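You operate a simulated robot arm through the tools that you are given. There is no shell and no other tool.

Carry out the task below with a simulated two-armed robot. There is one attempt and no reset: what you move stays moved.

JOB
Take the lid off the flask and lay it down on the front corner of the desk.

Only the result counts: the job must be done as asked and must still hold three seconds after the hand-in. Knocking over, shifting, dropping, spilling or breaking anything else fails it. A push-on lid holds only when it is set on centred and level and pressed home; a screw cap is set on level and turned clockwise until tight.

ROBOT AND FRAMES
Two 7-joint arms with two-finger parallel grippers on one trunk, on a base that moves. Base frame: it is fixed to the floor where the robot stands at the start and does not move with it; the origin is under the middle of the robot, x ahead of it, y to its left, z up; the surface under the hand at the start is at about z = 750. Units: mm, degrees, N and s.
The left shoulder is at the start at [73, 182, 1086], the right one opposite. With the tool pointing down near the work surface each hand reaches from about 280 to 740 mm from the robot's upright axis, wherever it stands, measured 20 degrees to its own side. Payload 3.91 kg a hand.
The TCP of each hand is the grasp point between the finger pads, 30 mm short of the fingertips. In the tool frame z runs along the fingers and y along their closing line. Largest opening 110 mm; finger width 20, thickness 10; the body of the gripper, 48 by 112 mm, starts 55 mm behind the TCP.
Orientation is told as [roll, pitch, yaw] about the base's x, y, z axes, in that order, counted from this pose: with the fingers straight down and closing along the base's y, the tool's x points along the base's -x, its y along +y and its z along -z.

CONTROLS
- The arms move only by the tool move_arm. It takes "left_motion", "right_motion" or both (then of equal length, played together; a hand with none holds still); each is a list that holds one entry, the list of rows, each a list of 7 numbers: the turn, a rotation vector about the base's x, y, z in units of 4 degrees (1.0 is 4 degrees), then the shift along the base's x, y, z in units of 50 mm (1.0 is 50 mm), then the opening, from 0 (shut) to 1 (fully open). In form: [[[wx, wy, wz, tx, ty, tz, fingers], ...]]. A call has 1 to 20 rows; each row shifts and turns the commanded pose from where the row before left it. A call with a number of a shift or a turn outside -1 to 1 is refused whole. A row lasts 0.2 s, in which the tool goes at most 50 mm and 8.6 degrees; a call with a longer step from one row to the next is refused whole, and so is a gripper value outside its range. Where a pose cannot be reached the arm comes as near as it can. A force on the tool above 40 N (or 10 N above the force at the start of the call, whichever is more), or a blocked arm, ends the call early, and 0.2 s more pass. The fingers move at their own pace (about 72 mm/s each) and stop on an object; they squeeze with about 21 N. The grip force told is the motor's: it shows also when the fingers shut on nothing. Time passes only in rows, and 0.2 s behind the last, so rows that do not move let the fingers close. The reply holds the time, the measured pose of the TCP, the force on the tool along the base axes, the opening and the grip force, in the units named above and with some noise, with the torque about the TCP (base axes, N m) and any sound that the robot's microphone picked up.
- Cameras (640 x 400 px; columns grow to the right, rows downward): "scene" is now at [205.9, -19.1, 1268.7]; the picture's right is [-0.15, -0.99, 0.00], its down [-0.62, 0.09, -0.78] and it looks along [0.77, -0.12, -0.63] (base axes); focal length 214 px, centre (320, 200). "left" rides on the left gripper at [73, -17, -103] in its tool frame; the picture's right is [0.23, 0.97, 0.00], its down [-0.76, 0.18, -0.62] and it looks along [-0.61, 0.14, 0.78] (tool axes); focal length 222 px, centre (320, 200). "right" rides on the right gripper at [72, 17, -103] in its tool frame; the picture's right is [-0.23, 0.97, 0.00], its down [-0.76, -0.18, -0.62] and it looks along [-0.61, -0.14, 0.78] (tool axes); focal length 222 px, centre (320, 200). There is no depth. A picture from a camera that has moved, and an enlarged one, comes with that camera's place and axes in the base frame and with its lens. The place of the scene camera against the robot may be out by one fixed shift of up to 18 mm in any direction.
- grab_frame(camera): a new picture of that camera. The clock stands still meanwhile.
- raise_lower(by): moves the trunk up (or, below 0, down) by that many mm; the arms and the scene camera ride with it, the base frame stays. It gives what a move gives, with no picture.
- roll_base(legs): drives the robot by 1 to 6 legs, each [ahead, left, turn to the left] in mm, mm and degrees, along the robot's own axes; the way and the turn of a leg run together, so that a leg with both is an arc; at most 1500 mm and 180 degrees a leg. The arms and the cameras ride along, it lands a little off, and it stops where it bumps. It gives what a move gives.
- pan_tilt(pan, tilt): turns the head with the scene camera to pan (to the left, within 80 degrees either way) and tilt (down, from -29 to 69), counted from straight ahead of the robot (the tilt from the chest, where the trunk bows). It gives what a move gives.
- zoom(camera, box): a new picture of the part [left, top, right, bottom] of that camera's present view, enlarged. The clock stands still meanwhile.
- job_done(): hands the job in; it is judged then, once.

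Nothing tells you exact positions but the pictures and the camera data. Unless the task says otherwise, let go and move clear before handing in.

The tools are called after ">>>" by a JSON object that holds its "method" and its "body". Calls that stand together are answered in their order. move_arm: Moves the arms, as the interface text tells. Its arguments: {"type":"object","properties":{"left_motion":{"type":"array"},"right_motion":{"type":"array"}},"required":[]} The other tools are called the same way: raise_lower (by) moves the trunk up or down; roll_base (legs) drives the base; pan_tilt (pan, tilt) turns the head that bears the scene camera; grab_frame (camera) takes a picture; zoom (camera, box) takes an enlarged picture of a part of a camera's view; job_done () hands the job in.

At the start:

```text
clock: 0.0
left_ee_pos: [408.8, 139.3, 1166.5]
left_tcp_rot: [0.1, 0.0, 0.2]
left_ft_force: [0.4, 0.7, -0.9]
left_wrist_torque: [0.0, -0.02, 0.0]
left_finger_gap: 110.0
left_finger_force: 0.0
right_ee_pos: [463.6, -309.6, 1165.9]
right_tcp_rot: [0.1, 0.0, 0.0]
right_ft_force: [0.1, 0.1, -0.3]
right_wrist_torque: [0.0, -0.02, -0.01]
right_finger_gap: 109.7
right_finger_force: 0.0
trunk travel left (down, up): [-350.0, 164.0]
robot x, y, heading: [1.7, -0.4, 0.1]
head pan, tilt (commanded): [-8.6, 39.2]
```

scene: 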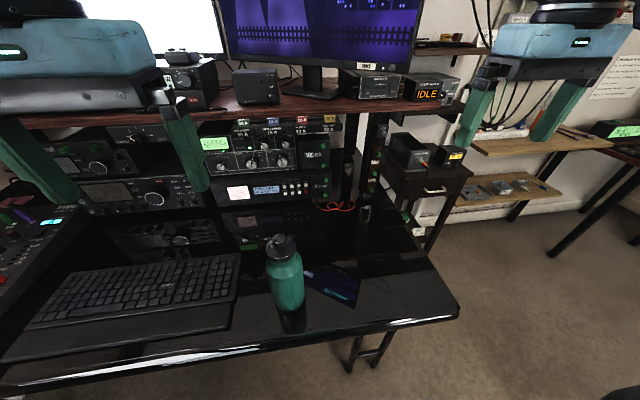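
right: 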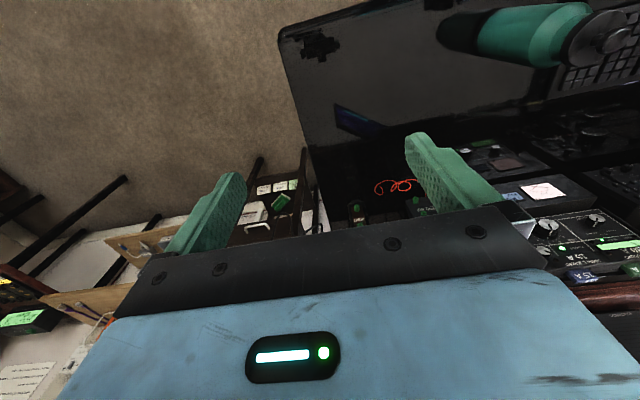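
left: 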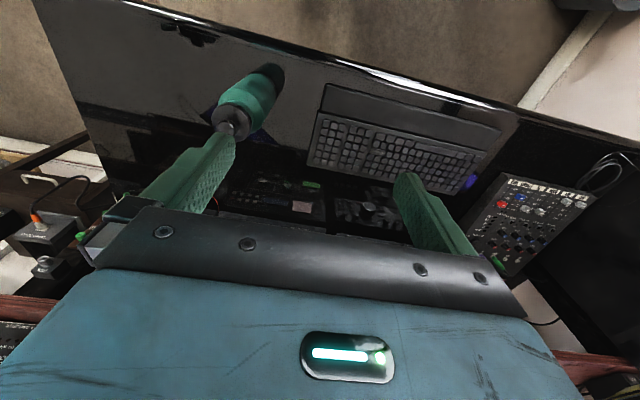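

I see a green flask with a dark lid standing on a black glossy desk near its front edge, with a keyboard to its left and a dark phone or card to its right. I'll look closer at the flask and the desk corner first.

>>> {"method": "zoom", "body": {"camera": "scene", "box": [230, 210, 390, 330]}}

>>> {"method": "zoom", "body": {"camera": "right", "box": [420, 0, 640, 130]}}

>>> {"method": "zoom", "body": {"camera": "left", "box": [140, 20, 340, 160]}}

>>> {"method": "zoom", "body": {"camera": "scene", "box": [300, 200, 500, 380]}}

```text
3.33 times, centred on (310, 270) of scene
camera zoom: at [205.9, -19.1, 1268.7], right [-0.15, -0.99, 0.0], down [-0.62, 0.09, -0.78], along [0.77, -0.12, -0.63], focal length 715 px, centre (353, -33)
```

zoom: 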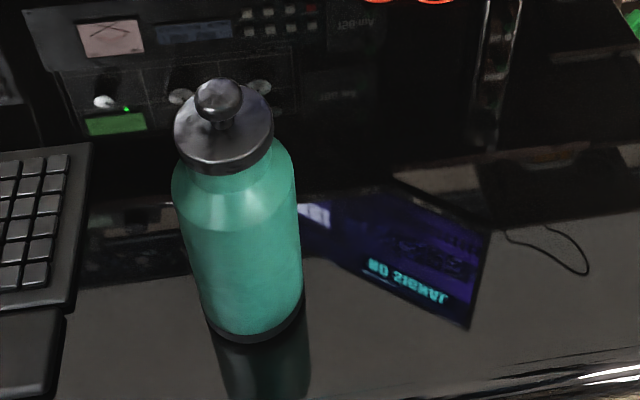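

```text
2.91 times, centred on (530, 65) of right
camera zoom: at [391.0, -292.4, 1268.7], right [0.23, 0.97, 0.0], down [0.76, -0.18, 0.62], along [0.61, -0.14, -0.78], focal length 646 px, centre (-291, 593)
```

zoom: 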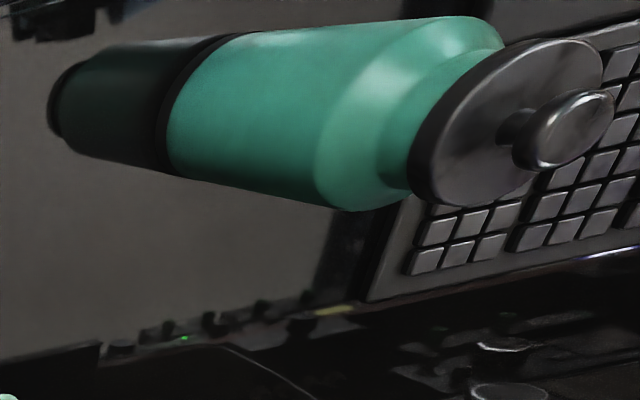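

```text
2.86 times, centred on (240, 90) of left
camera zoom: at [337.9, 121.5, 1268.7], right [-0.23, 0.97, 0.0], down [0.76, 0.18, 0.62], along [0.61, 0.14, -0.78], focal length 635 px, centre (549, 514)
```

zoom: 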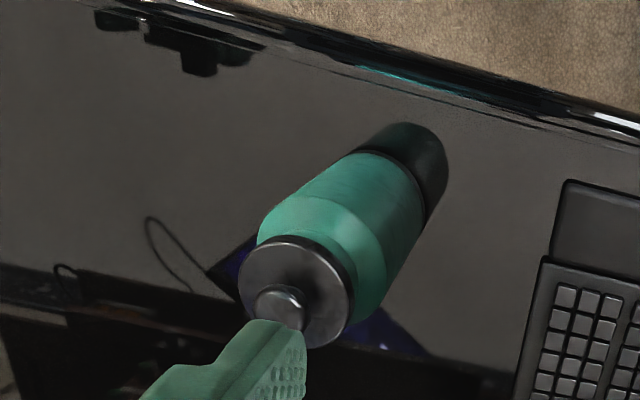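

```text
2.22 times, centred on (400, 290) of scene
camera zoom: at [205.9, -19.1, 1268.7], right [-0.15, -0.99, 0.0], down [-0.62, 0.09, -0.78], along [0.77, -0.12, -0.63], focal length 477 px, centre (142, 0)
```

zoom: 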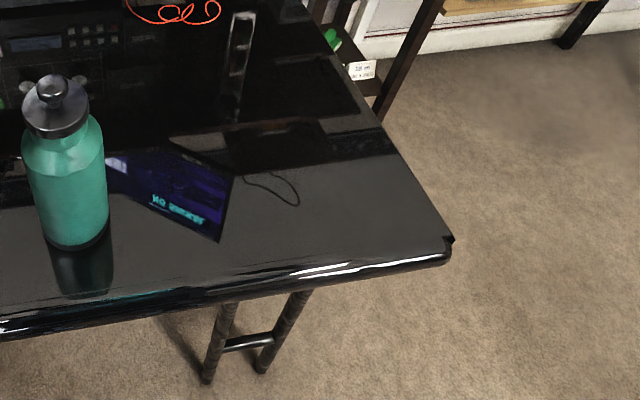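

The purple patch is just the monitor's reflection. The flask stands near (480, 15) with its lid at about z 960, and the free front-right desk corner is near (390, -380). I'll clear the left hand to the left and bring the right hand over for a better look at the lid.

>>> {"method": "move_arm", "body": {"left_motion": [[[0, 0, 0, 0, 0.6, 0, 1], [0, 0, 0, 0, 0.6, 0, 1], [0, 0, 0, 0, 0.6, 0, 1], [0, 0, 0, 0, 0.6, 0, 1], [0, 0, 0, 0, 0.6, 0, 1], [0, 0, 0, 0, 0.6, 0, 1]]], "right_motion": [[[0, 0, 0, 0, 0.7, 0, 1], [0, 0, 0, 0, 0.7, 0, 1], [0, 0, 0, 0, 0.7, 0, 1], [0, 0, 0, 0, 0.7, 0, 1], [0, 0, 0, 0, 0.7, 0, 1], [0, 0, 0, 0, 0.7, 0, 1]]]}}

>>> {"method": "grab_frame", "body": {"camera": "right"}}

>>> {"method": "grab_frame", "body": {"camera": "left"}}

>>> {"method": "grab_frame", "body": {"camera": "scene"}}

```text
clock: 1.4
left_ee_pos: [408.2, 319.4, 1167.1]
left_tcp_rot: [-0.1, 0.1, -0.1]
left_ft_force: [0.6, 0.1, 0.8]
left_wrist_torque: [-0.01, -0.02, 0.0]
left_finger_gap: 109.9
left_finger_force: 0.0
right_ee_pos: [463.1, -159.6, 1164.4]
right_tcp_rot: [-0.2, -0.1, 0.0]
right_ft_force: [-0.4, 0.0, 0.2]
right_wrist_torque: [-0.03, -0.03, 0.0]
right_finger_gap: 109.9
right_finger_force: 0.1
right hand out of reach, approached as far as the arm can: row 5, 6
trunk travel left (down, up): [-350.0, 164.0]
robot x, y, heading: [3.1, -1.0, -0.1]
head pan, tilt (commanded): [-8.6, 39.2]
```

```text
taken
camera right: at [391.4, -142.1, 1269.7], right [0.23, 0.97, 0.0], down [0.76, -0.18, 0.62], along [0.61, -0.14, -0.78], focal length 222 px, centre (320, 200)
```

right: 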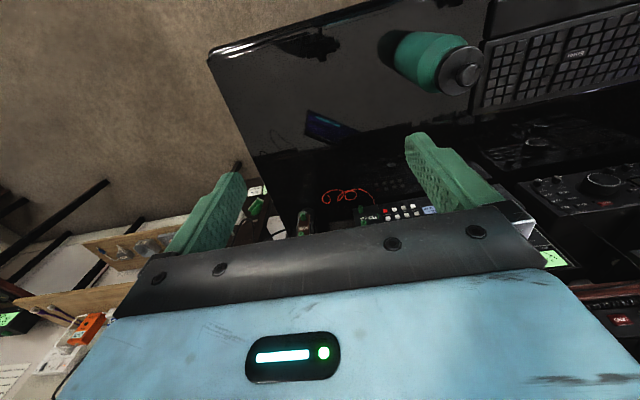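

```text
taken
camera left: at [337.8, 302.6, 1268.3], right [-0.23, 0.97, 0.0], down [0.76, 0.18, 0.62], along [0.61, 0.14, -0.78], focal length 222 px, centre (320, 200)
```

left: 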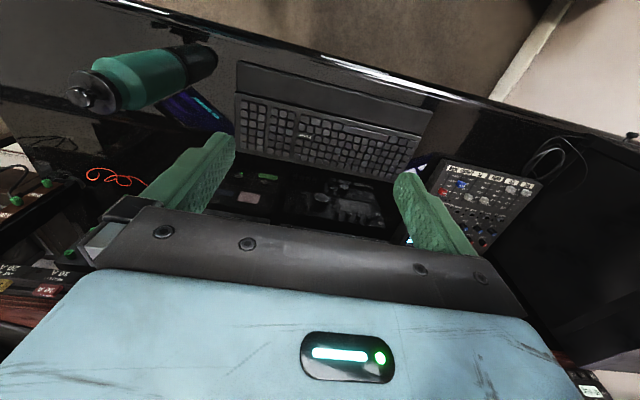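

```text
taken
camera scene: at [205.4, -18.4, 1268.8], right [-0.15, -0.99, 0.0], down [-0.62, 0.09, -0.78], along [0.77, -0.12, -0.63], focal length 214 px, centre (320, 200)
```

scene: 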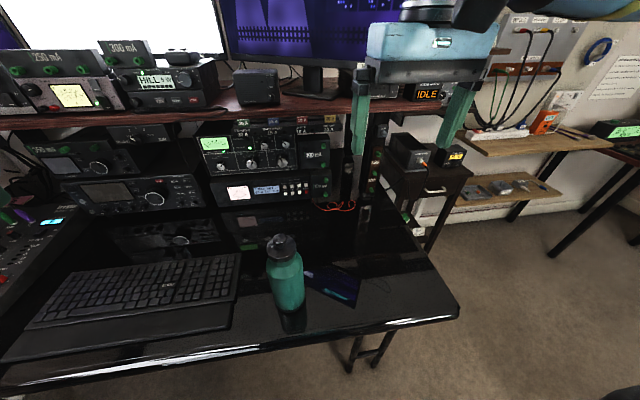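

The knob triangulates to about (480, 23, 966) from both wrist cameras. The right hand ran out of reach because it is too high for the trunk, so I'll raise the trunk and bring the hand down relative to it.

>>> {"method": "raise_lower", "body": {"by": 100}}

>>> {"method": "move_arm", "body": {"right_motion": [[[0, 0, 0, 0, 0, -0.8, 1], [0, 0, 0, 0, 0, -0.8, 1], [0, 0, 0, 0, 0, -0.8, 1], [0, 0, 0, 0, 0, -0.8, 1], [0, 0, 0, 0, 0, 0, 1]]]}}

```text
clock: 2.7
left_ee_pos: [410.3, 318.8, 1265.8]
left_tcp_rot: [0.0, 0.1, 0.1]
left_ft_force: [0.2, -0.3, 0.2]
left_wrist_torque: [0.0, -0.02, -0.04]
left_finger_gap: 110.0
left_finger_force: 0.0
right_ee_pos: [423.7, -160.5, 1330.8]
right_tcp_rot: [0.1, -8.6, -0.2]
right_ft_force: [0.3, -0.6, -0.4]
right_wrist_torque: [-0.03, 0.01, 0.01]
right_finger_gap: 110.1
right_finger_force: 0.1
trunk travel left (down, up): [-450.0, 64.0]
robot x, y, heading: [1.3, -1.4, 0.1]
head pan, tilt (commanded): [-8.6, 39.2]
```

```text
clock: 3.9
left_ee_pos: [409.5, 319.7, 1267.3]
left_tcp_rot: [0.0, 0.1, 0.1]
left_ft_force: [0.1, 0.7, 0.3]
left_wrist_torque: [0.03, 0.04, 0.0]
left_finger_gap: 110.0
left_finger_force: 0.1
right_ee_pos: [422.6, -162.2, 1169.8]
right_tcp_rot: [0.0, -8.7, -0.1]
right_ft_force: [0.1, -0.2, 0.1]
right_wrist_torque: [-0.03, -0.03, 0.02]
right_finger_gap: 109.8
right_finger_force: 0.0
trunk travel left (down, up): [-450.0, 64.0]
robot x, y, heading: [-2.5, -0.3, -0.1]
head pan, tilt (commanded): [-8.6, 39.2]
```

The raise left the right hand pitched by -8.7 degrees. I'll straighten it out and lower it to about z 1090 before crossing toward the flask.

>>> {"method": "move_arm", "body": {"right_motion": [[[0, 0.725, 0, 0, 0, -0.5, 1], [0, 0.725, 0, 0, 0, -0.5, 1], [0, 0.725, 0, 0, 0, -0.5, 1], [0, 0, 0, 0, 0, 0, 1]]]}}

```text
clock: 4.9
left_ee_pos: [408.1, 319.5, 1266.9]
left_tcp_rot: [0.0, 0.0, 0.1]
left_ft_force: [0.3, 0.4, 0.7]
left_wrist_torque: [-0.01, -0.04, 0.0]
left_finger_gap: 110.2
left_finger_force: 0.0
right_ee_pos: [423.6, -159.9, 1094.7]
right_tcp_rot: [0.1, 0.0, -0.2]
right_ft_force: [-0.7, -0.3, 1.1]
right_wrist_torque: [0.0, 0.02, -0.04]
right_finger_gap: 110.0
right_finger_force: 0.0
trunk travel left (down, up): [-450.0, 64.0]
robot x, y, heading: [-0.7, 2.1, -0.2]
head pan, tilt (commanded): [-8.6, 39.2]
```

The right hand is level again at (424, -160, 1095). I'll move it toward a spot just short of and above the flask and look.

>>> {"method": "move_arm", "body": {"right_motion": [[[0, 0, 0, 0.2, 0.56, 0, 1], [0, 0, 0, 0.2, 0.56, 0, 1], [0, 0, 0, 0.2, 0.56, 0, 1], [0, 0, 0, 0.2, 0.56, 0, 1], [0, 0, 0, 0.2, 0.56, 0, 1], [0, 0, 0, 0, 0, 0, 1]]]}}

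>>> {"method": "grab_frame", "body": {"camera": "right"}}

>>> {"method": "grab_frame", "body": {"camera": "scene"}}

```text
clock: 6.3
left_ee_pos: [410.6, 318.3, 1265.6]
left_tcp_rot: [0.0, 0.1, 0.1]
left_ft_force: [0.7, 0.4, -1.1]
left_wrist_torque: [0.03, -0.01, -0.03]
left_finger_gap: 109.9
left_finger_force: 0.0
right_ee_pos: [438.5, -119.6, 1091.4]
right_tcp_rot: [0.2, -0.1, -0.4]
right_ft_force: [0.9, 0.6, -0.3]
right_wrist_torque: [0.02, 0.0, 0.03]
right_finger_gap: 109.9
right_finger_force: 0.1
right hand out of reach, approached as far as the arm can: row 2, 3, 4, 5
trunk travel left (down, up): [-450.0, 64.0]
robot x, y, heading: [-2.4, 0.1, -0.0]
head pan, tilt (commanded): [-8.6, 39.2]
```

```text
taken
camera right: at [366.2, -102.7, 1194.9], right [0.23, 0.97, 0.0], down [0.76, -0.18, 0.62], along [0.61, -0.14, -0.78], focal length 222 px, centre (320, 200)
```

right: 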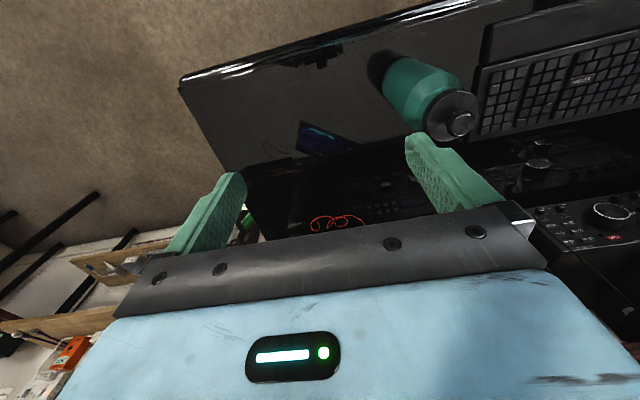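

```text
taken
camera scene: at [158.5, -19.1, 1383.5], right [-0.15, -0.99, 0.0], down [-0.62, 0.09, -0.77], along [0.77, -0.12, -0.63], focal length 214 px, centre (320, 200)
```

scene: 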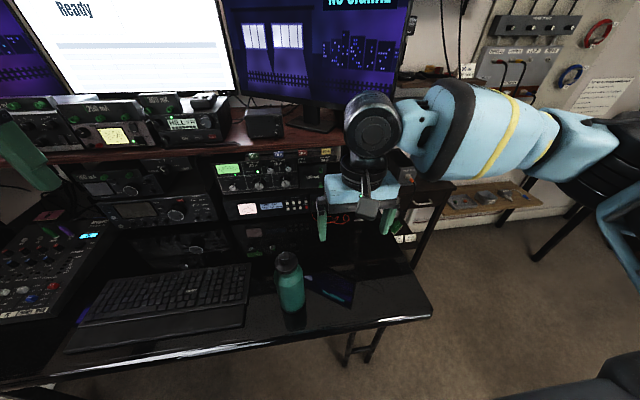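

The right arm is limited toward the midline, so I'd rather roll the base left so that the flask sits on its own side. First I'll look at the floor and surroundings to the left.

>>> {"method": "pan_tilt", "body": {"pan": 60, "tilt": 50}}

>>> {"method": "grab_frame", "body": {"camera": "scene"}}

>>> {"method": "pan_tilt", "body": {"pan": -60, "tilt": 50}}

>>> {"method": "grab_frame", "body": {"camera": "scene"}}

>>> {"method": "pan_tilt", "body": {"pan": 10, "tilt": 65}}

>>> {"method": "grab_frame", "body": {"camera": "scene"}}

```text
clock: 7.7
left_ee_pos: [409.3, 318.5, 1266.7]
left_tcp_rot: [0.0, 0.0, 0.1]
left_ft_force: [-0.1, 0.4, 0.9]
left_wrist_torque: [0.02, 0.01, 0.01]
left_finger_gap: 109.8
left_finger_force: 0.0
right_ee_pos: [438.2, -119.0, 1091.9]
right_tcp_rot: [0.2, -0.1, -0.4]
right_ft_force: [0.1, 0.4, -0.1]
right_wrist_torque: [0.01, 0.0, 0.0]
right_finger_gap: 110.1
right_finger_force: 0.0
trunk travel left (down, up): [-450.0, 64.0]
robot x, y, heading: [-1.6, 1.4, -0.1]
head pan, tilt (commanded): [60.0, 50.0]
```

```text
taken
camera scene: at [112.1, 60.3, 1368.1], right [0.87, -0.5, 0.0], down [-0.38, -0.66, -0.64], along [0.32, 0.56, -0.77], focal length 214 px, centre (320, 200)
```

scene: 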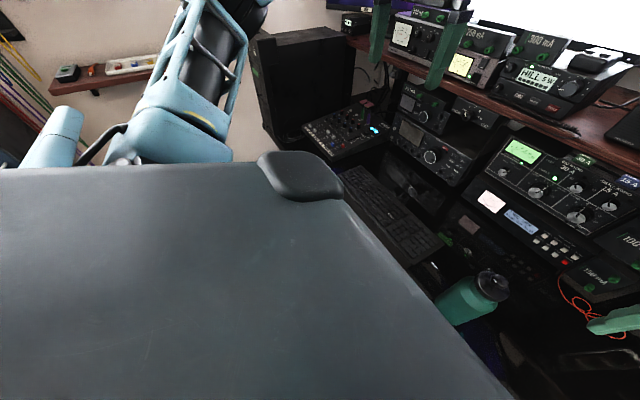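

```text
clock: 9.7
left_ee_pos: [410.1, 318.2, 1266.6]
left_tcp_rot: [0.0, -0.1, 0.1]
left_ft_force: [0.1, 0.1, -0.1]
left_wrist_torque: [0.02, -0.01, 0.0]
left_finger_gap: 110.2
left_finger_force: 0.0
right_ee_pos: [437.1, -119.1, 1091.0]
right_tcp_rot: [0.1, -0.1, -0.4]
right_ft_force: [-0.5, -0.7, 0.1]
right_wrist_torque: [0.02, -0.01, -0.02]
right_finger_gap: 110.0
right_finger_force: 0.0
trunk travel left (down, up): [-450.0, 64.0]
robot x, y, heading: [2.0, -3.0, -0.3]
head pan, tilt (commanded): [-60.0, 50.0]
```

```text
taken
camera scene: at [112.1, -73.0, 1368.1], right [-0.87, -0.5, 0.0], down [-0.38, 0.66, -0.64], along [0.32, -0.56, -0.77], focal length 214 px, centre (320, 200)
```

scene: 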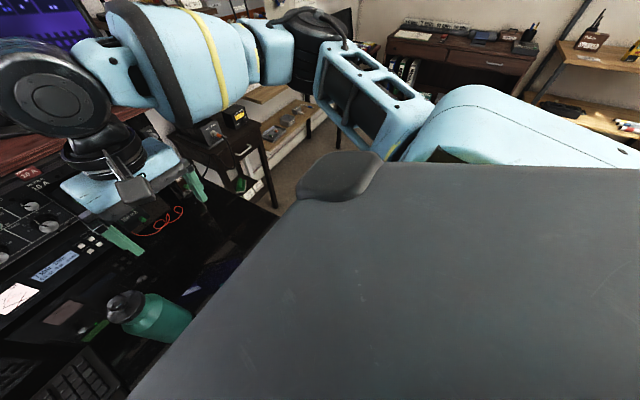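

```text
clock: 11.1
left_ee_pos: [409.5, 318.9, 1267.3]
left_tcp_rot: [0.0, 0.1, 0.1]
left_ft_force: [-0.2, 0.2, 0.7]
left_wrist_torque: [0.03, 0.01, 0.01]
left_finger_gap: 110.2
left_finger_force: 0.1
right_ee_pos: [438.3, -119.1, 1091.5]
right_tcp_rot: [0.2, -0.2, -0.3]
right_ft_force: [-0.1, -0.2, -0.5]
right_wrist_torque: [0.02, -0.01, -0.02]
right_finger_gap: 109.9
right_finger_force: 0.0
trunk travel left (down, up): [-450.0, 64.0]
robot x, y, heading: [-0.6, -0.1, 0.3]
head pan, tilt (commanded): [10.0, 65.0]
```

```text
taken
camera scene: at [133.3, 4.2, 1350.0], right [0.17, -0.98, 0.0], down [-0.89, -0.16, -0.42], along [0.42, 0.07, -0.91], focal length 214 px, centre (320, 200)
```

scene: 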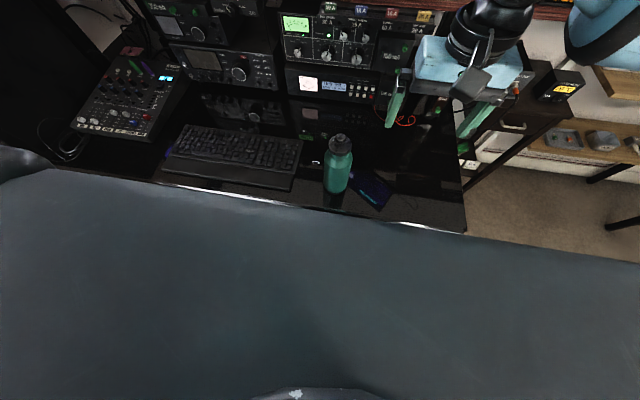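

The chest hides the floor, but nothing shows up beside the robot, and the desk edge runs straight at x≈375. The right fingertips (z≈1061) clear the flask top (≈980), so I'll roll left about 200 mm.

>>> {"method": "roll_base", "body": {"legs": [[0, 200, 0]]}}

>>> {"method": "pan_tilt", "body": {"pan": -20, "tilt": 45}}

>>> {"method": "grab_frame", "body": {"camera": "scene"}}

>>> {"method": "grab_frame", "body": {"camera": "right"}}

```text
clock: 13.5
left_ee_pos: [409.4, 517.0, 1266.7]
left_tcp_rot: [-0.1, 0.0, 0.0]
left_ft_force: [0.3, 0.8, -0.1]
left_wrist_torque: [0.01, 0.03, 0.0]
left_finger_gap: 110.0
left_finger_force: 0.0
right_ee_pos: [437.3, 80.0, 1091.4]
right_tcp_rot: [0.2, -0.1, -0.3]
right_ft_force: [0.5, -1.2, 1.3]
right_wrist_torque: [0.01, -0.01, 0.03]
right_finger_gap: 109.9
right_finger_force: 0.1
trunk travel left (down, up): [-450.0, 64.0]
robot x, y, heading: [-1.7, 201.3, -0.0]
head pan, tilt (commanded): [10.0, 65.0]
```

```text
clock: 14.5
left_ee_pos: [410.5, 516.7, 1266.6]
left_tcp_rot: [0.0, 0.0, 0.0]
left_ft_force: [0.5, -0.3, 0.5]
left_wrist_torque: [-0.01, 0.02, 0.0]
left_finger_gap: 109.8
left_finger_force: 0.0
right_ee_pos: [438.4, 78.9, 1091.5]
right_tcp_rot: [0.1, -0.1, -0.4]
right_ft_force: [0.0, -0.8, -0.1]
right_wrist_torque: [-0.02, -0.01, 0.0]
right_finger_gap: 110.2
right_finger_force: 0.0
trunk travel left (down, up): [-450.0, 64.0]
robot x, y, heading: [1.3, 203.6, -0.2]
head pan, tilt (commanded): [-20.0, 45.0]
```

```text
taken
camera scene: at [150.0, 164.8, 1375.0], right [-0.34, -0.94, 0.0], down [-0.66, 0.24, -0.71], along [0.66, -0.24, -0.71], focal length 214 px, centre (320, 200)
```

scene: 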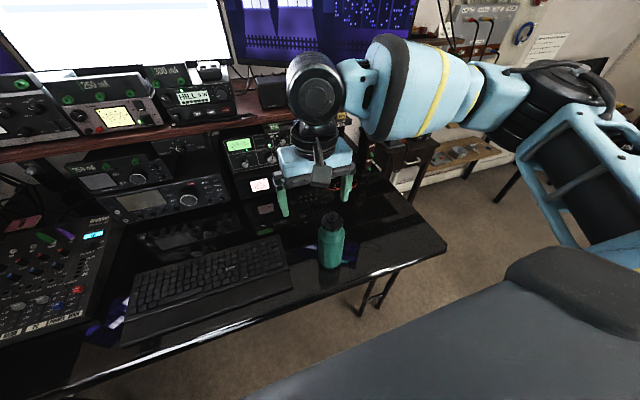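

```text
taken
camera right: at [366.0, 95.9, 1195.0], right [0.23, 0.97, 0.0], down [0.76, -0.18, 0.62], along [0.61, -0.14, -0.78], focal length 222 px, centre (320, 200)
```

right: 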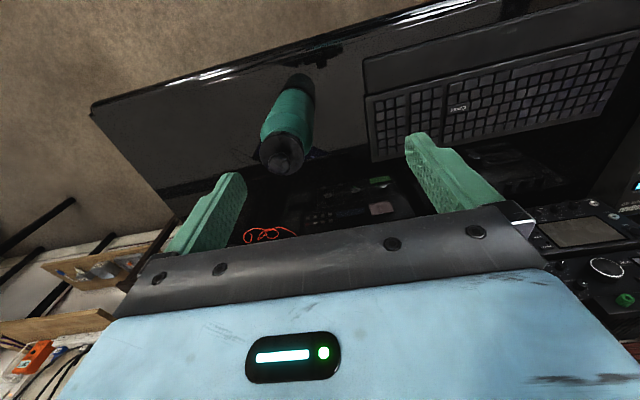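

The flask is now on the right hand's own side. I'll zoom in for a precise look at the lid from this wrist camera.

>>> {"method": "zoom", "body": {"camera": "right", "box": [220, 60, 380, 180]}}

>>> {"method": "move_arm", "body": {"right_motion": [[[0, 0, 0, 0.21, -0.28, 0, 1], [0, 0, 0, 0.21, -0.28, 0, 1], [0, 0, 0, 0.21, -0.28, 0, 1], [0, 0, 0, 0.21, -0.28, 0, 1], [0, 0, 0, 0, 0, 0, 1]]]}}

>>> {"method": "zoom", "body": {"camera": "right", "box": [240, 40, 400, 160]}}

>>> {"method": "zoom", "body": {"camera": "scene", "box": [250, 130, 410, 280]}}

```text
3.33 times, centred on (300, 120) of right
camera zoom: at [366.0, 95.9, 1195.0], right [0.23, 0.97, 0.0], down [0.76, -0.18, 0.62], along [0.61, -0.14, -0.78], focal length 740 px, centre (387, 467)
```

zoom: 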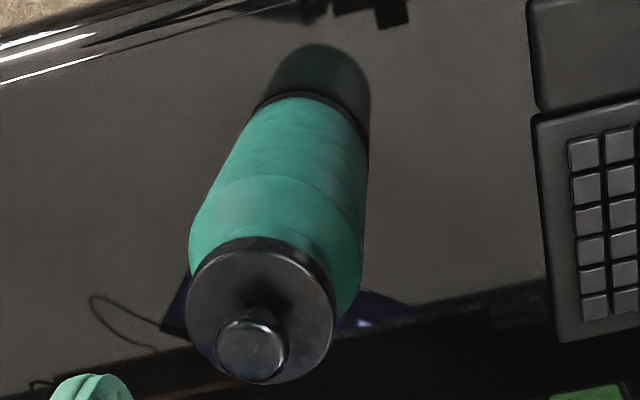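

```text
clock: 15.7
left_ee_pos: [410.4, 516.7, 1266.7]
left_tcp_rot: [0.1, 0.0, 0.0]
left_ft_force: [0.3, -0.2, 0.9]
left_wrist_torque: [0.0, -0.01, 0.0]
left_finger_gap: 109.9
left_finger_force: 0.0
right_ee_pos: [480.6, 22.8, 1091.1]
right_tcp_rot: [0.2, -0.1, -0.4]
right_ft_force: [-0.1, -0.4, -0.4]
right_wrist_torque: [0.01, 0.01, -0.01]
right_finger_gap: 109.8
right_finger_force: 0.1
trunk travel left (down, up): [-450.0, 64.0]
robot x, y, heading: [2.9, 197.4, 0.1]
head pan, tilt (commanded): [-20.0, 45.0]
```

```text
3.33 times, centred on (320, 100) of right
camera zoom: at [408.3, 40.0, 1194.5], right [0.23, 0.97, 0.0], down [0.76, -0.18, 0.62], along [0.61, -0.14, -0.78], focal length 740 px, centre (320, 533)
```

zoom: 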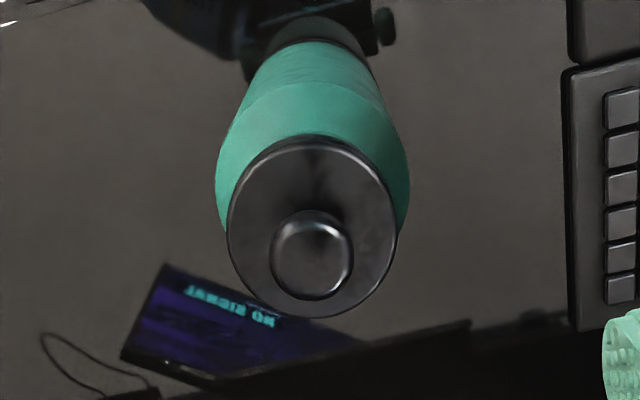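

```text
2.67 times, centred on (330, 205) of scene
camera zoom: at [150.0, 164.9, 1375.0], right [-0.34, -0.94, 0.0], down [-0.66, 0.24, -0.71], along [0.66, -0.24, -0.71], focal length 572 px, centre (293, 187)
```

zoom: 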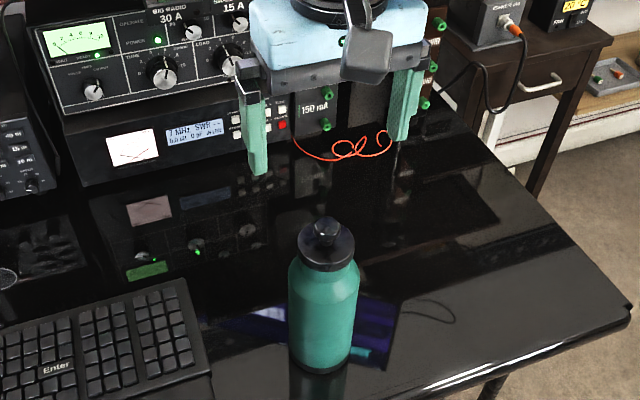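

The knob now triangulates to (481, 21, 965), with the disc about 54 mm across and the knob about 25 mm. I need the lid's height extents, so I'll zoom the scene camera tighter on it.

>>> {"method": "zoom", "body": {"camera": "scene", "box": [310, 205, 358, 235]}}

>>> {"method": "zoom", "body": {"camera": "scene", "box": [300, 200, 380, 275]}}

>>> {"method": "zoom", "body": {"camera": "left", "box": [0, 0, 160, 120]}}

```text
13.33 times, centred on (334, 220) of scene
camera zoom: at [150.0, 164.9, 1375.0], right [-0.34, -0.94, 0.0], down [-0.66, 0.24, -0.71], along [0.66, -0.24, -0.71], focal length 2860 px, centre (133, -67)
```

zoom: 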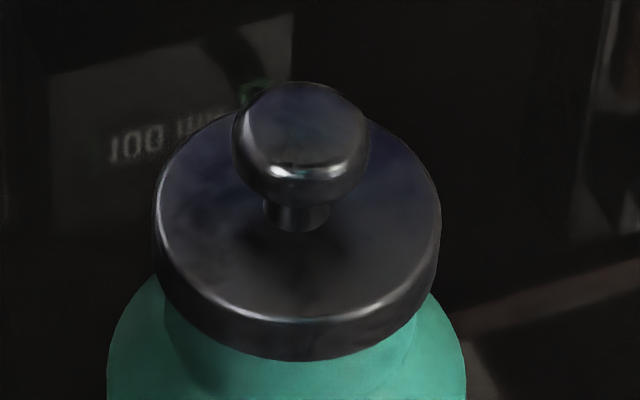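

```text
5.33 times, centred on (340, 238) of scene
camera zoom: at [150.0, 164.9, 1375.0], right [-0.34, -0.94, 0.0], down [-0.66, 0.24, -0.71], along [0.66, -0.24, -0.71], focal length 1144 px, centre (213, 0)
```

zoom: 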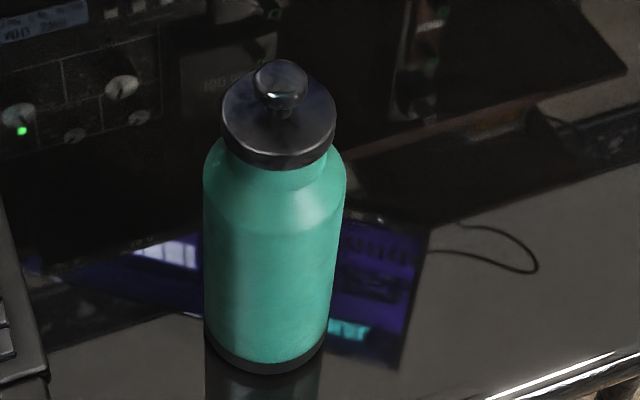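

```text
3.33 times, centred on (80, 60) of left
camera zoom: at [338.2, 500.3, 1368.6], right [-0.23, 0.97, 0.0], down [0.76, 0.18, 0.62], along [0.61, 0.14, -0.78], focal length 740 px, centre (1120, 667)
```

zoom: 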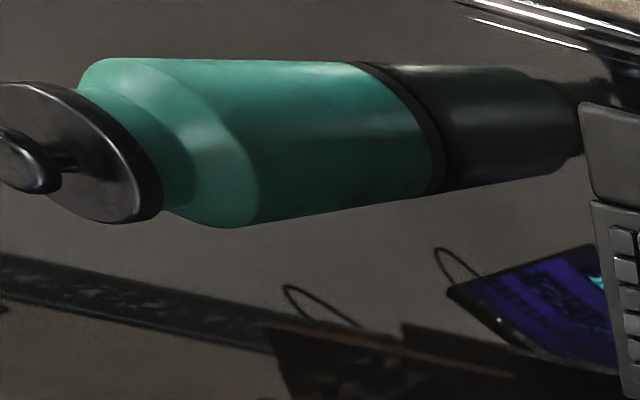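

The lid is a flat disc (about 54 mm across, roughly z 934–945) with a stem and a mushroom knob on top (up to about z 972). I'll lower the open right hand around it to TCP z≈1000 first and check the centring.

>>> {"method": "move_arm", "body": {"right_motion": [[[0, 0, 0.1, 0, -0.02, -0.45, 1], [0, 0, 0, 0, 0, -0.45, 1], [0, 0, 0, 0, 0, -0.45, 1], [0, 0, 0, 0, 0, -0.45, 1], [0, 0, 0, 0, 0, 0, 1]]]}}

>>> {"method": "grab_frame", "body": {"camera": "right"}}

>>> {"method": "zoom", "body": {"camera": "scene", "box": [280, 160, 400, 260]}}

```text
clock: 16.9
left_ee_pos: [410.0, 517.2, 1266.6]
left_tcp_rot: [0.0, -0.1, 0.1]
left_ft_force: [0.0, 0.3, -0.3]
left_wrist_torque: [0.01, -0.03, 0.03]
left_finger_gap: 110.0
left_finger_force: 0.0
right_ee_pos: [481.0, 23.5, 1002.1]
right_tcp_rot: [0.2, -0.1, 0.0]
right_ft_force: [-0.6, -0.7, 0.8]
right_wrist_torque: [-0.02, -0.01, 0.03]
right_finger_gap: 109.9
right_finger_force: 0.0
trunk travel left (down, up): [-450.0, 64.0]
robot x, y, heading: [0.8, 202.2, 0.0]
head pan, tilt (commanded): [-20.0, 45.0]
```

```text
taken
camera right: at [408.1, 38.6, 1105.1], right [0.23, 0.97, 0.0], down [0.76, -0.18, 0.62], along [0.61, -0.14, -0.78], focal length 222 px, centre (320, 200)
```

right: 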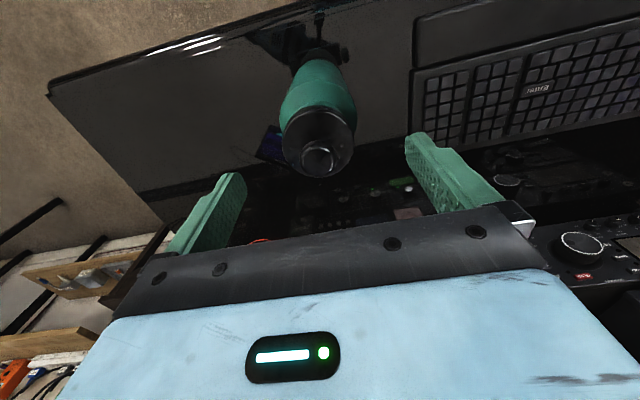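

```text
4.00 times, centred on (340, 210) of scene
camera zoom: at [149.7, 164.8, 1375.1], right [-0.34, -0.94, 0.0], down [-0.66, 0.24, -0.71], along [0.66, -0.24, -0.71], focal length 858 px, centre (240, 160)
```

zoom: 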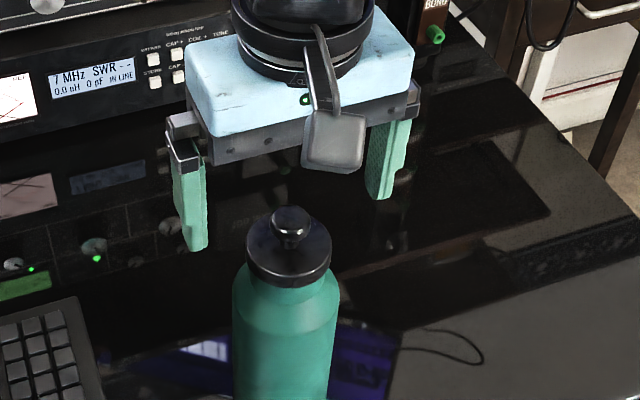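

The hand straddles the lid. In the wrist picture the tool axis should project to column 320, so I'll zoom there to check the lateral centring.

>>> {"method": "zoom", "body": {"camera": "right", "box": [260, 90, 380, 190]}}

```text
4.00 times, centred on (320, 140) of right
camera zoom: at [408.1, 38.6, 1105.1], right [0.23, 0.97, 0.0], down [0.76, -0.18, 0.62], along [0.61, -0.14, -0.78], focal length 888 px, centre (320, 440)
```

zoom: 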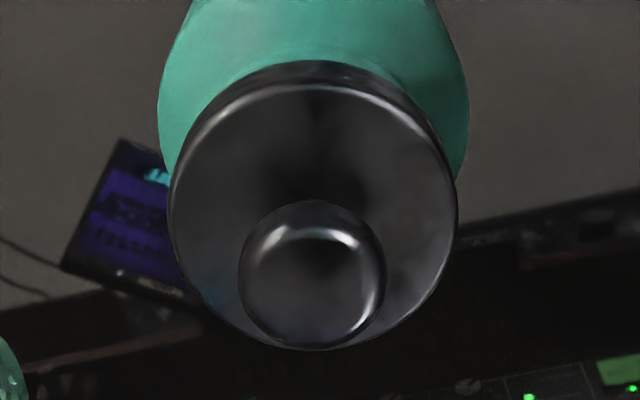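

The lid centre comes out at (480, 21), within about 1 mm of the hand. I'll lower to TCP z≈967 (fingertips just above the disc's bottom edge) and narrow the fingers to about 75 mm to check before gripping.

>>> {"method": "move_arm", "body": {"right_motion": [[[0, 0, 0, 0, -0.016, -0.25, 1], [0, 0, 0, 0, 0, -0.25, 1], [0, 0, 0, 0, 0, -0.2, 1], [0, 0, 0, 0, 0, 0, 0.68], [0, 0, 0, 0, 0, 0, 0.68]]]}}

>>> {"method": "grab_frame", "body": {"camera": "right"}}

>>> {"method": "zoom", "body": {"camera": "scene", "box": [290, 180, 370, 240]}}

```text
clock: 18.1
left_ee_pos: [410.1, 517.5, 1268.0]
left_tcp_rot: [-0.1, 0.0, -0.1]
left_ft_force: [0.0, -0.4, 0.4]
left_wrist_torque: [-0.02, 0.0, 0.01]
left_finger_gap: 109.6
left_finger_force: 0.1
right_ee_pos: [480.3, 21.5, 964.6]
right_tcp_rot: [0.1, 0.0, 0.0]
right_ft_force: [0.4, 0.1, 0.3]
right_wrist_torque: [-0.04, 0.0, 0.01]
right_finger_gap: 74.8
right_finger_force: 0.0
trunk travel left (down, up): [-450.0, 64.0]
robot x, y, heading: [-0.5, 195.6, -0.2]
head pan, tilt (commanded): [-20.0, 45.0]
```

```text
taken
camera right: at [408.0, 37.6, 1070.0], right [0.23, 0.97, 0.0], down [0.76, -0.18, 0.62], along [0.61, -0.14, -0.78], focal length 222 px, centre (320, 200)
```

right: 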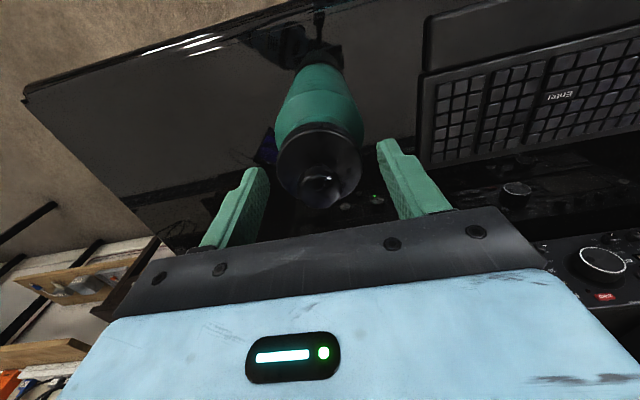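

```text
6.67 times, centred on (330, 210) of scene
camera zoom: at [150.0, 164.7, 1375.0], right [-0.34, -0.94, 0.0], down [-0.66, 0.24, -0.71], along [0.66, -0.24, -0.71], focal length 1430 px, centre (253, 133)
```

zoom: 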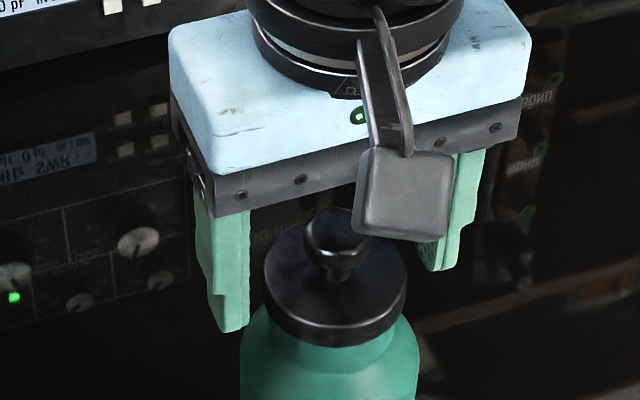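

The fingertips bracket the disc with similar gaps on both sides. I'll zoom the wrist view for a last check before closing.

>>> {"method": "zoom", "body": {"camera": "right", "box": [240, 110, 400, 230]}}

```text
3.33 times, centred on (320, 170) of right
camera zoom: at [408.0, 37.6, 1070.0], right [0.23, 0.97, 0.0], down [0.76, -0.18, 0.62], along [0.61, -0.14, -0.78], focal length 740 px, centre (320, 300)
```

zoom: 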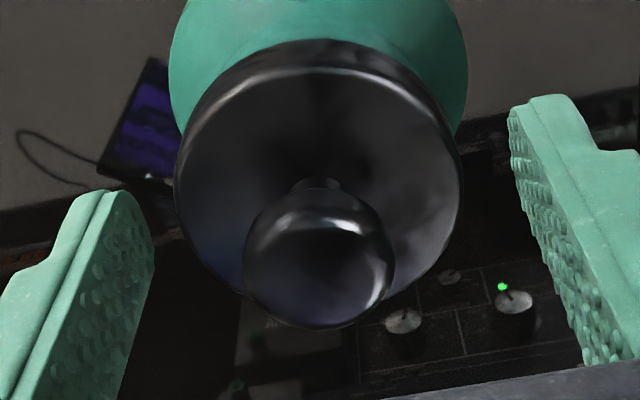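

The knob and disc are centred on column 320, so the hand is aligned. I'll close slowly onto the rim.

>>> {"method": "move_arm", "body": {"right_motion": [[[0, 0, 0, 0, 0, 0, 0.58], [0, 0, 0, 0, 0, 0, 0.54], [0, 0, 0, 0, 0, 0, 0.52], [0, 0, 0, 0, 0, 0, 0.5], [0, 0, 0, 0, 0, 0, 0.48]]]}}

```text
clock: 19.3
left_ee_pos: [409.7, 516.6, 1266.8]
left_tcp_rot: [0.0, 0.0, 0.0]
left_ft_force: [-0.4, 0.1, 0.1]
left_wrist_torque: [0.0, 0.02, 0.0]
left_finger_gap: 110.1
left_finger_force: 0.1
right_ee_pos: [480.6, 21.3, 966.4]
right_tcp_rot: [0.2, -0.1, 0.0]
right_ft_force: [-0.3, -1.3, -0.8]
right_wrist_torque: [-0.08, -0.02, -0.02]
right_finger_gap: 54.0
right_finger_force: 21.2
trunk travel left (down, up): [-450.0, 64.0]
robot x, y, heading: [-1.2, 197.9, 0.1]
head pan, tilt (commanded): [-20.0, 45.0]
```

The fingers stopped on the rim at 54 mm with a 21 N grip. I'll lift a couple of millimetres and watch the force to see whether it's a push-on lid.

>>> {"method": "move_arm", "body": {"right_motion": [[[0, 0, 0, 0, 0, 0.02, 0.3], [0, 0, 0, 0, 0, 0.02, 0.3], [0, 0, 0, 0, 0, 0, 0.3]]]}}

>>> {"method": "zoom", "body": {"camera": "scene", "box": [290, 180, 380, 275]}}

```text
clock: 20.1
left_ee_pos: [409.8, 517.5, 1266.8]
left_tcp_rot: [-0.1, 0.0, 0.1]
left_ft_force: [0.7, 0.3, -0.3]
left_wrist_torque: [-0.01, -0.01, 0.0]
left_finger_gap: 110.0
left_finger_force: 0.2
right_ee_pos: [479.4, 22.4, 968.4]
right_tcp_rot: [0.2, -0.1, 0.0]
right_ft_force: [-0.4, -0.5, -0.9]
right_wrist_torque: [0.01, 0.01, -0.02]
right_finger_gap: 54.0
right_finger_force: 21.0
trunk travel left (down, up): [-450.0, 64.0]
robot x, y, heading: [-3.1, 197.3, -0.0]
head pan, tilt (commanded): [-20.0, 45.0]
heard: snap
```

```text
4.21 times, centred on (335, 228) of scene
camera zoom: at [150.0, 164.7, 1375.0], right [-0.34, -0.94, 0.0], down [-0.66, 0.24, -0.71], along [0.66, -0.24, -0.71], focal length 903 px, centre (257, 84)
```

zoom: 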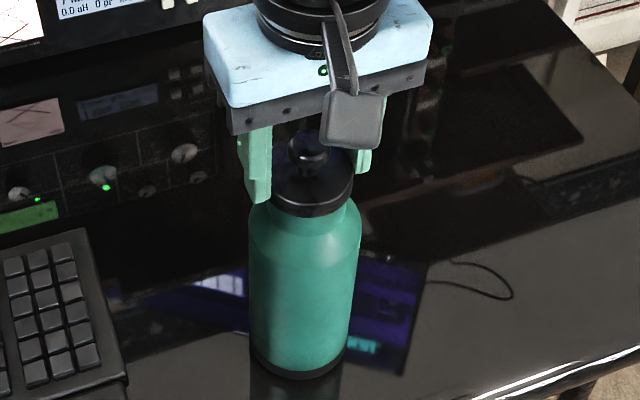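

A snap was heard and the force is only about 1 N, so the lid popped off as a push-on lid. I'll lift slowly and straight up, then check the flask stayed put.

>>> {"method": "move_arm", "body": {"right_motion": [[[0, 0, 0, 0, 0, 0.08, 0.3], [0, 0, 0, 0, 0, 0.08, 0.3], [0, 0, 0, 0, 0, 0.08, 0.3], [0, 0, 0, 0, 0, 0.08, 0.3], [0, 0, 0, 0, 0, 0, 0.3]]]}}

>>> {"method": "zoom", "body": {"camera": "scene", "box": [290, 180, 380, 275]}}

```text
clock: 21.3
left_ee_pos: [410.5, 517.6, 1266.2]
left_tcp_rot: [0.0, -0.1, 0.0]
left_ft_force: [-0.2, -0.4, -0.3]
left_wrist_torque: [0.04, 0.05, 0.0]
left_finger_gap: 110.1
left_finger_force: 0.1
right_ee_pos: [480.0, 21.2, 984.4]
right_tcp_rot: [0.3, -0.1, 0.1]
right_ft_force: [-0.5, 0.4, 0.7]
right_wrist_torque: [0.0, 0.0, 0.0]
right_finger_gap: 33.1
right_finger_force: 0.2
trunk travel left (down, up): [-450.0, 64.0]
robot x, y, heading: [-1.1, 196.4, 0.2]
head pan, tilt (commanded): [-20.0, 45.0]
```

```text
4.21 times, centred on (335, 228) of scene
camera zoom: at [150.0, 164.7, 1375.0], right [-0.34, -0.94, 0.0], down [-0.66, 0.24, -0.71], along [0.66, -0.24, -0.71], focal length 903 px, centre (257, 84)
```

zoom: 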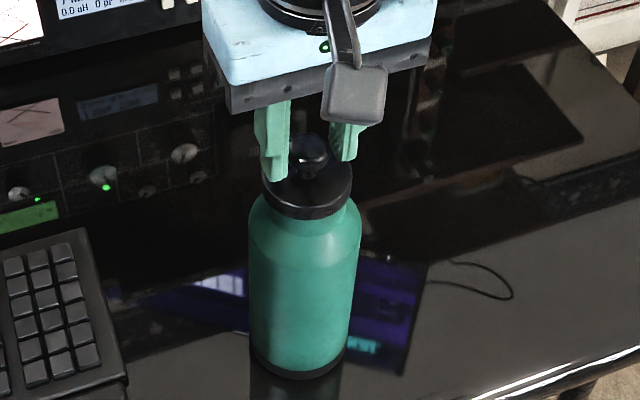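

The fingers slipped up off the rim (gap now 33 mm, around the knob), and the lid is still sitting on the flask. I'll compare the lid's position with the earlier close-up.

>>> {"method": "zoom", "body": {"camera": "scene", "box": [310, 205, 358, 235]}}

>>> {"method": "zoom", "body": {"camera": "right", "box": [240, 90, 400, 210]}}

>>> {"method": "zoom", "body": {"camera": "scene", "box": [300, 200, 380, 275]}}

```text
13.33 times, centred on (334, 220) of scene
camera zoom: at [150.0, 164.7, 1375.0], right [-0.34, -0.94, 0.0], down [-0.66, 0.24, -0.71], along [0.66, -0.24, -0.71], focal length 2860 px, centre (133, -67)
```

zoom: 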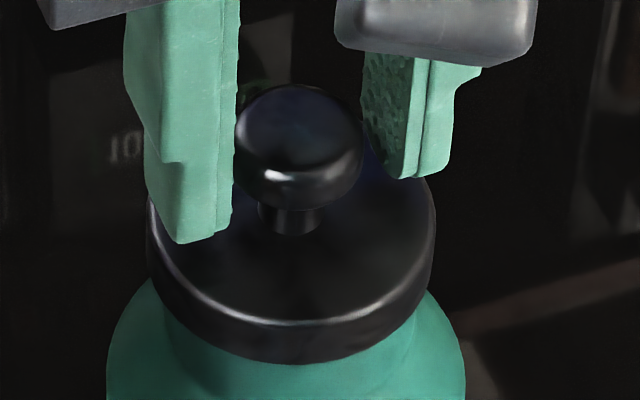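

```text
3.33 times, centred on (320, 150) of right
camera zoom: at [407.8, 37.9, 1088.0], right [0.23, 0.97, 0.0], down [0.76, -0.18, 0.62], along [0.61, -0.14, -0.78], focal length 740 px, centre (320, 367)
```

zoom: 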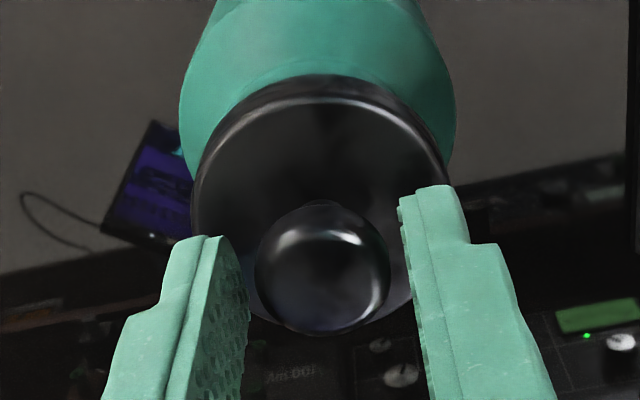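

```text
5.33 times, centred on (340, 238) of scene
camera zoom: at [150.0, 164.7, 1375.0], right [-0.34, -0.94, 0.0], down [-0.66, 0.24, -0.71], along [0.66, -0.24, -0.71], focal length 1144 px, centre (213, 0)
```

zoom: 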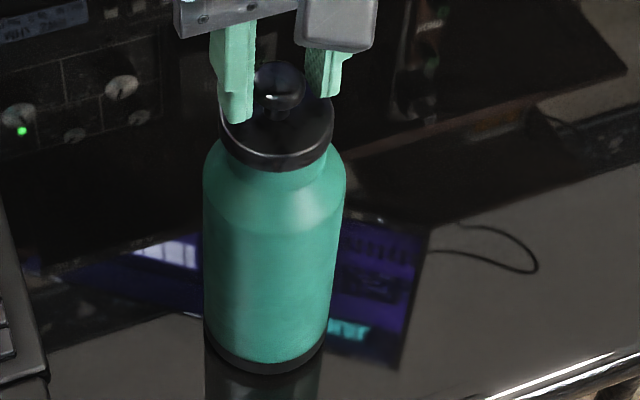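

The lid has shifted about 1 mm, so the snap did release it, and the flask itself hasn't moved. The knob sits at about (480, 22) between the fingers, so I'll lower slightly and grip the knob with fuller pad contact.

>>> {"method": "move_arm", "body": {"right_motion": [[[0, 0, 0, 0, 0.008, 0, 0.36], [0, 0, 0, 0, 0, -0.06, 0.36], [0, 0, 0, 0, 0, -0.06, 0.36], [0, 0, 0, 0, 0, 0, 0.28], [0, 0, 0, 0, 0, 0, 0.25], [0, 0, 0, 0, 0, 0, 0.22], [0, 0, 0, 0, 0, 0, 0.15], [0, 0, 0, 0, 0, 0, 0.05]]]}}

>>> {"method": "zoom", "body": {"camera": "scene", "box": [310, 205, 358, 235]}}

```text
clock: 23.1
left_ee_pos: [409.6, 516.6, 1267.4]
left_tcp_rot: [0.1, 0.0, 0.0]
left_ft_force: [0.4, 0.0, 0.4]
left_wrist_torque: [0.0, -0.03, 0.03]
left_finger_gap: 110.1
left_finger_force: 0.0
right_ee_pos: [479.6, 22.2, 978.5]
right_tcp_rot: [0.3, -0.2, 0.0]
right_ft_force: [0.3, -1.6, 2.9]
right_wrist_torque: [-0.07, -0.03, -0.01]
right_finger_gap: 24.1
right_finger_force: 21.5
trunk travel left (down, up): [-450.0, 64.0]
robot x, y, heading: [1.8, 199.2, -0.1]
head pan, tilt (commanded): [-20.0, 45.0]
heard: snap
```

```text
13.33 times, centred on (334, 220) of scene
camera zoom: at [149.8, 164.6, 1375.1], right [-0.34, -0.94, 0.0], down [-0.66, 0.24, -0.71], along [0.66, -0.24, -0.71], focal length 2860 px, centre (133, -67)
```

zoom: 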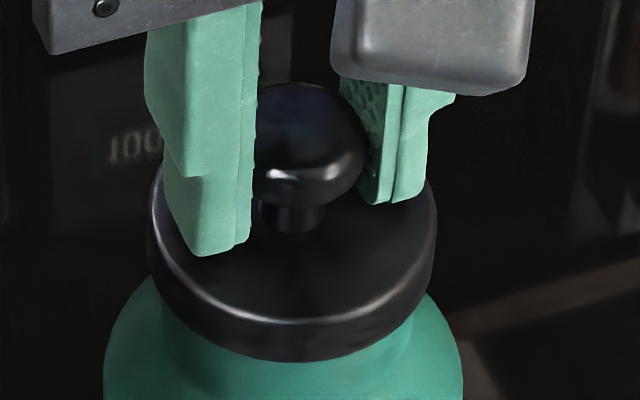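

The knob is gripped at 24 mm, and another snap suggests the lid was pressed home again while gripping. I'll lift gently in small steps and check the grip and force.

>>> {"method": "move_arm", "body": {"right_motion": [[[0, 0, 0, 0, 0, 0.02, 0], [0, 0, 0, 0, 0, 0.02, 0], [0, 0, 0, 0, 0, 0.02, 0], [0, 0, 0, 0, 0, 0, 0]]]}}

>>> {"method": "zoom", "body": {"camera": "scene", "box": [310, 205, 358, 235]}}

```text
clock: 24.1
left_ee_pos: [409.9, 515.6, 1266.0]
left_tcp_rot: [0.0, 0.0, 0.0]
left_ft_force: [-0.6, -0.1, -0.2]
left_wrist_torque: [0.0, 0.01, 0.0]
left_finger_gap: 109.9
left_finger_force: 0.1
right_ee_pos: [480.0, 20.8, 981.1]
right_tcp_rot: [0.2, -0.1, 0.0]
right_ft_force: [1.2, 0.3, 0.3]
right_wrist_torque: [0.02, -0.02, 0.01]
right_finger_gap: 24.0
right_finger_force: 21.5
trunk travel left (down, up): [-450.0, 64.0]
robot x, y, heading: [2.0, 201.3, -0.0]
head pan, tilt (commanded): [-20.0, 45.0]
heard: snap
```

```text
13.33 times, centred on (334, 220) of scene
camera zoom: at [150.0, 164.7, 1375.0], right [-0.34, -0.94, 0.0], down [-0.66, 0.24, -0.71], along [0.66, -0.24, -0.71], focal length 2860 px, centre (133, -67)
```

zoom: 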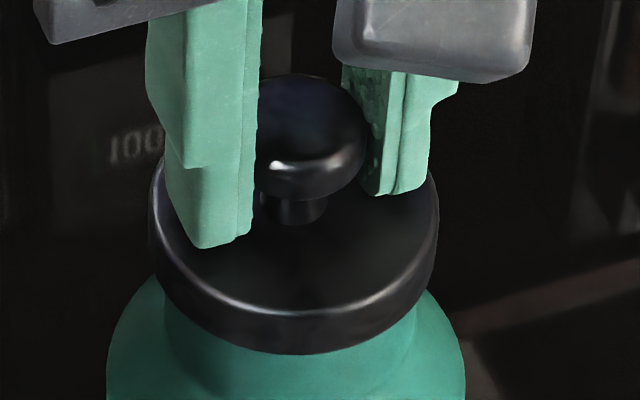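

Another snap, and the lid has moved up with the fingers while the flask stays put. I'll keep lifting slowly with the knob held.

>>> {"method": "move_arm", "body": {"right_motion": [[[0, 0, 0, 0, 0, 0.04, 0], [0, 0, 0, 0, 0, 0.04, 0], [0, 0, 0, 0, 0, 0.04, 0], [0, 0, 0, 0, 0, 0, 0]]]}}

>>> {"method": "zoom", "body": {"camera": "scene", "box": [310, 205, 358, 235]}}

```text
clock: 25.1
left_ee_pos: [410.1, 516.9, 1266.0]
left_tcp_rot: [0.0, -0.1, 0.0]
left_ft_force: [0.8, -0.4, 0.2]
left_wrist_torque: [0.03, 0.04, 0.01]
left_finger_gap: 109.8
left_finger_force: 0.1
right_ee_pos: [480.3, 21.8, 987.4]
right_tcp_rot: [0.2, -0.2, 0.0]
right_ft_force: [0.1, -0.2, -0.6]
right_wrist_torque: [-0.02, -0.01, -0.01]
right_finger_gap: 24.2
right_finger_force: 20.6
trunk travel left (down, up): [-450.0, 64.0]
robot x, y, heading: [0.9, 198.0, -0.1]
head pan, tilt (commanded): [-20.0, 45.0]
```

```text
13.33 times, centred on (334, 220) of scene
camera zoom: at [150.0, 164.7, 1375.0], right [-0.34, -0.94, 0.0], down [-0.66, 0.24, -0.71], along [0.66, -0.24, -0.71], focal length 2860 px, centre (133, -67)
```

zoom: 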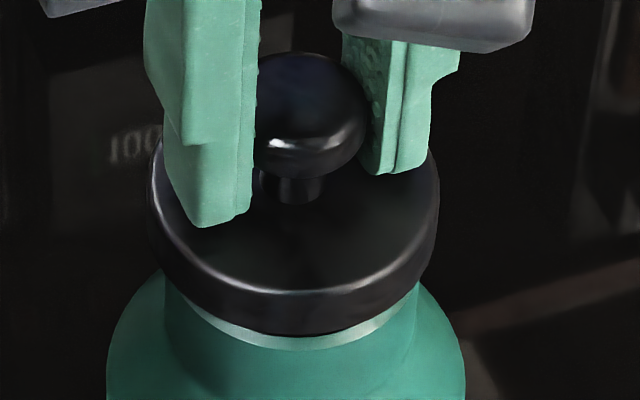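

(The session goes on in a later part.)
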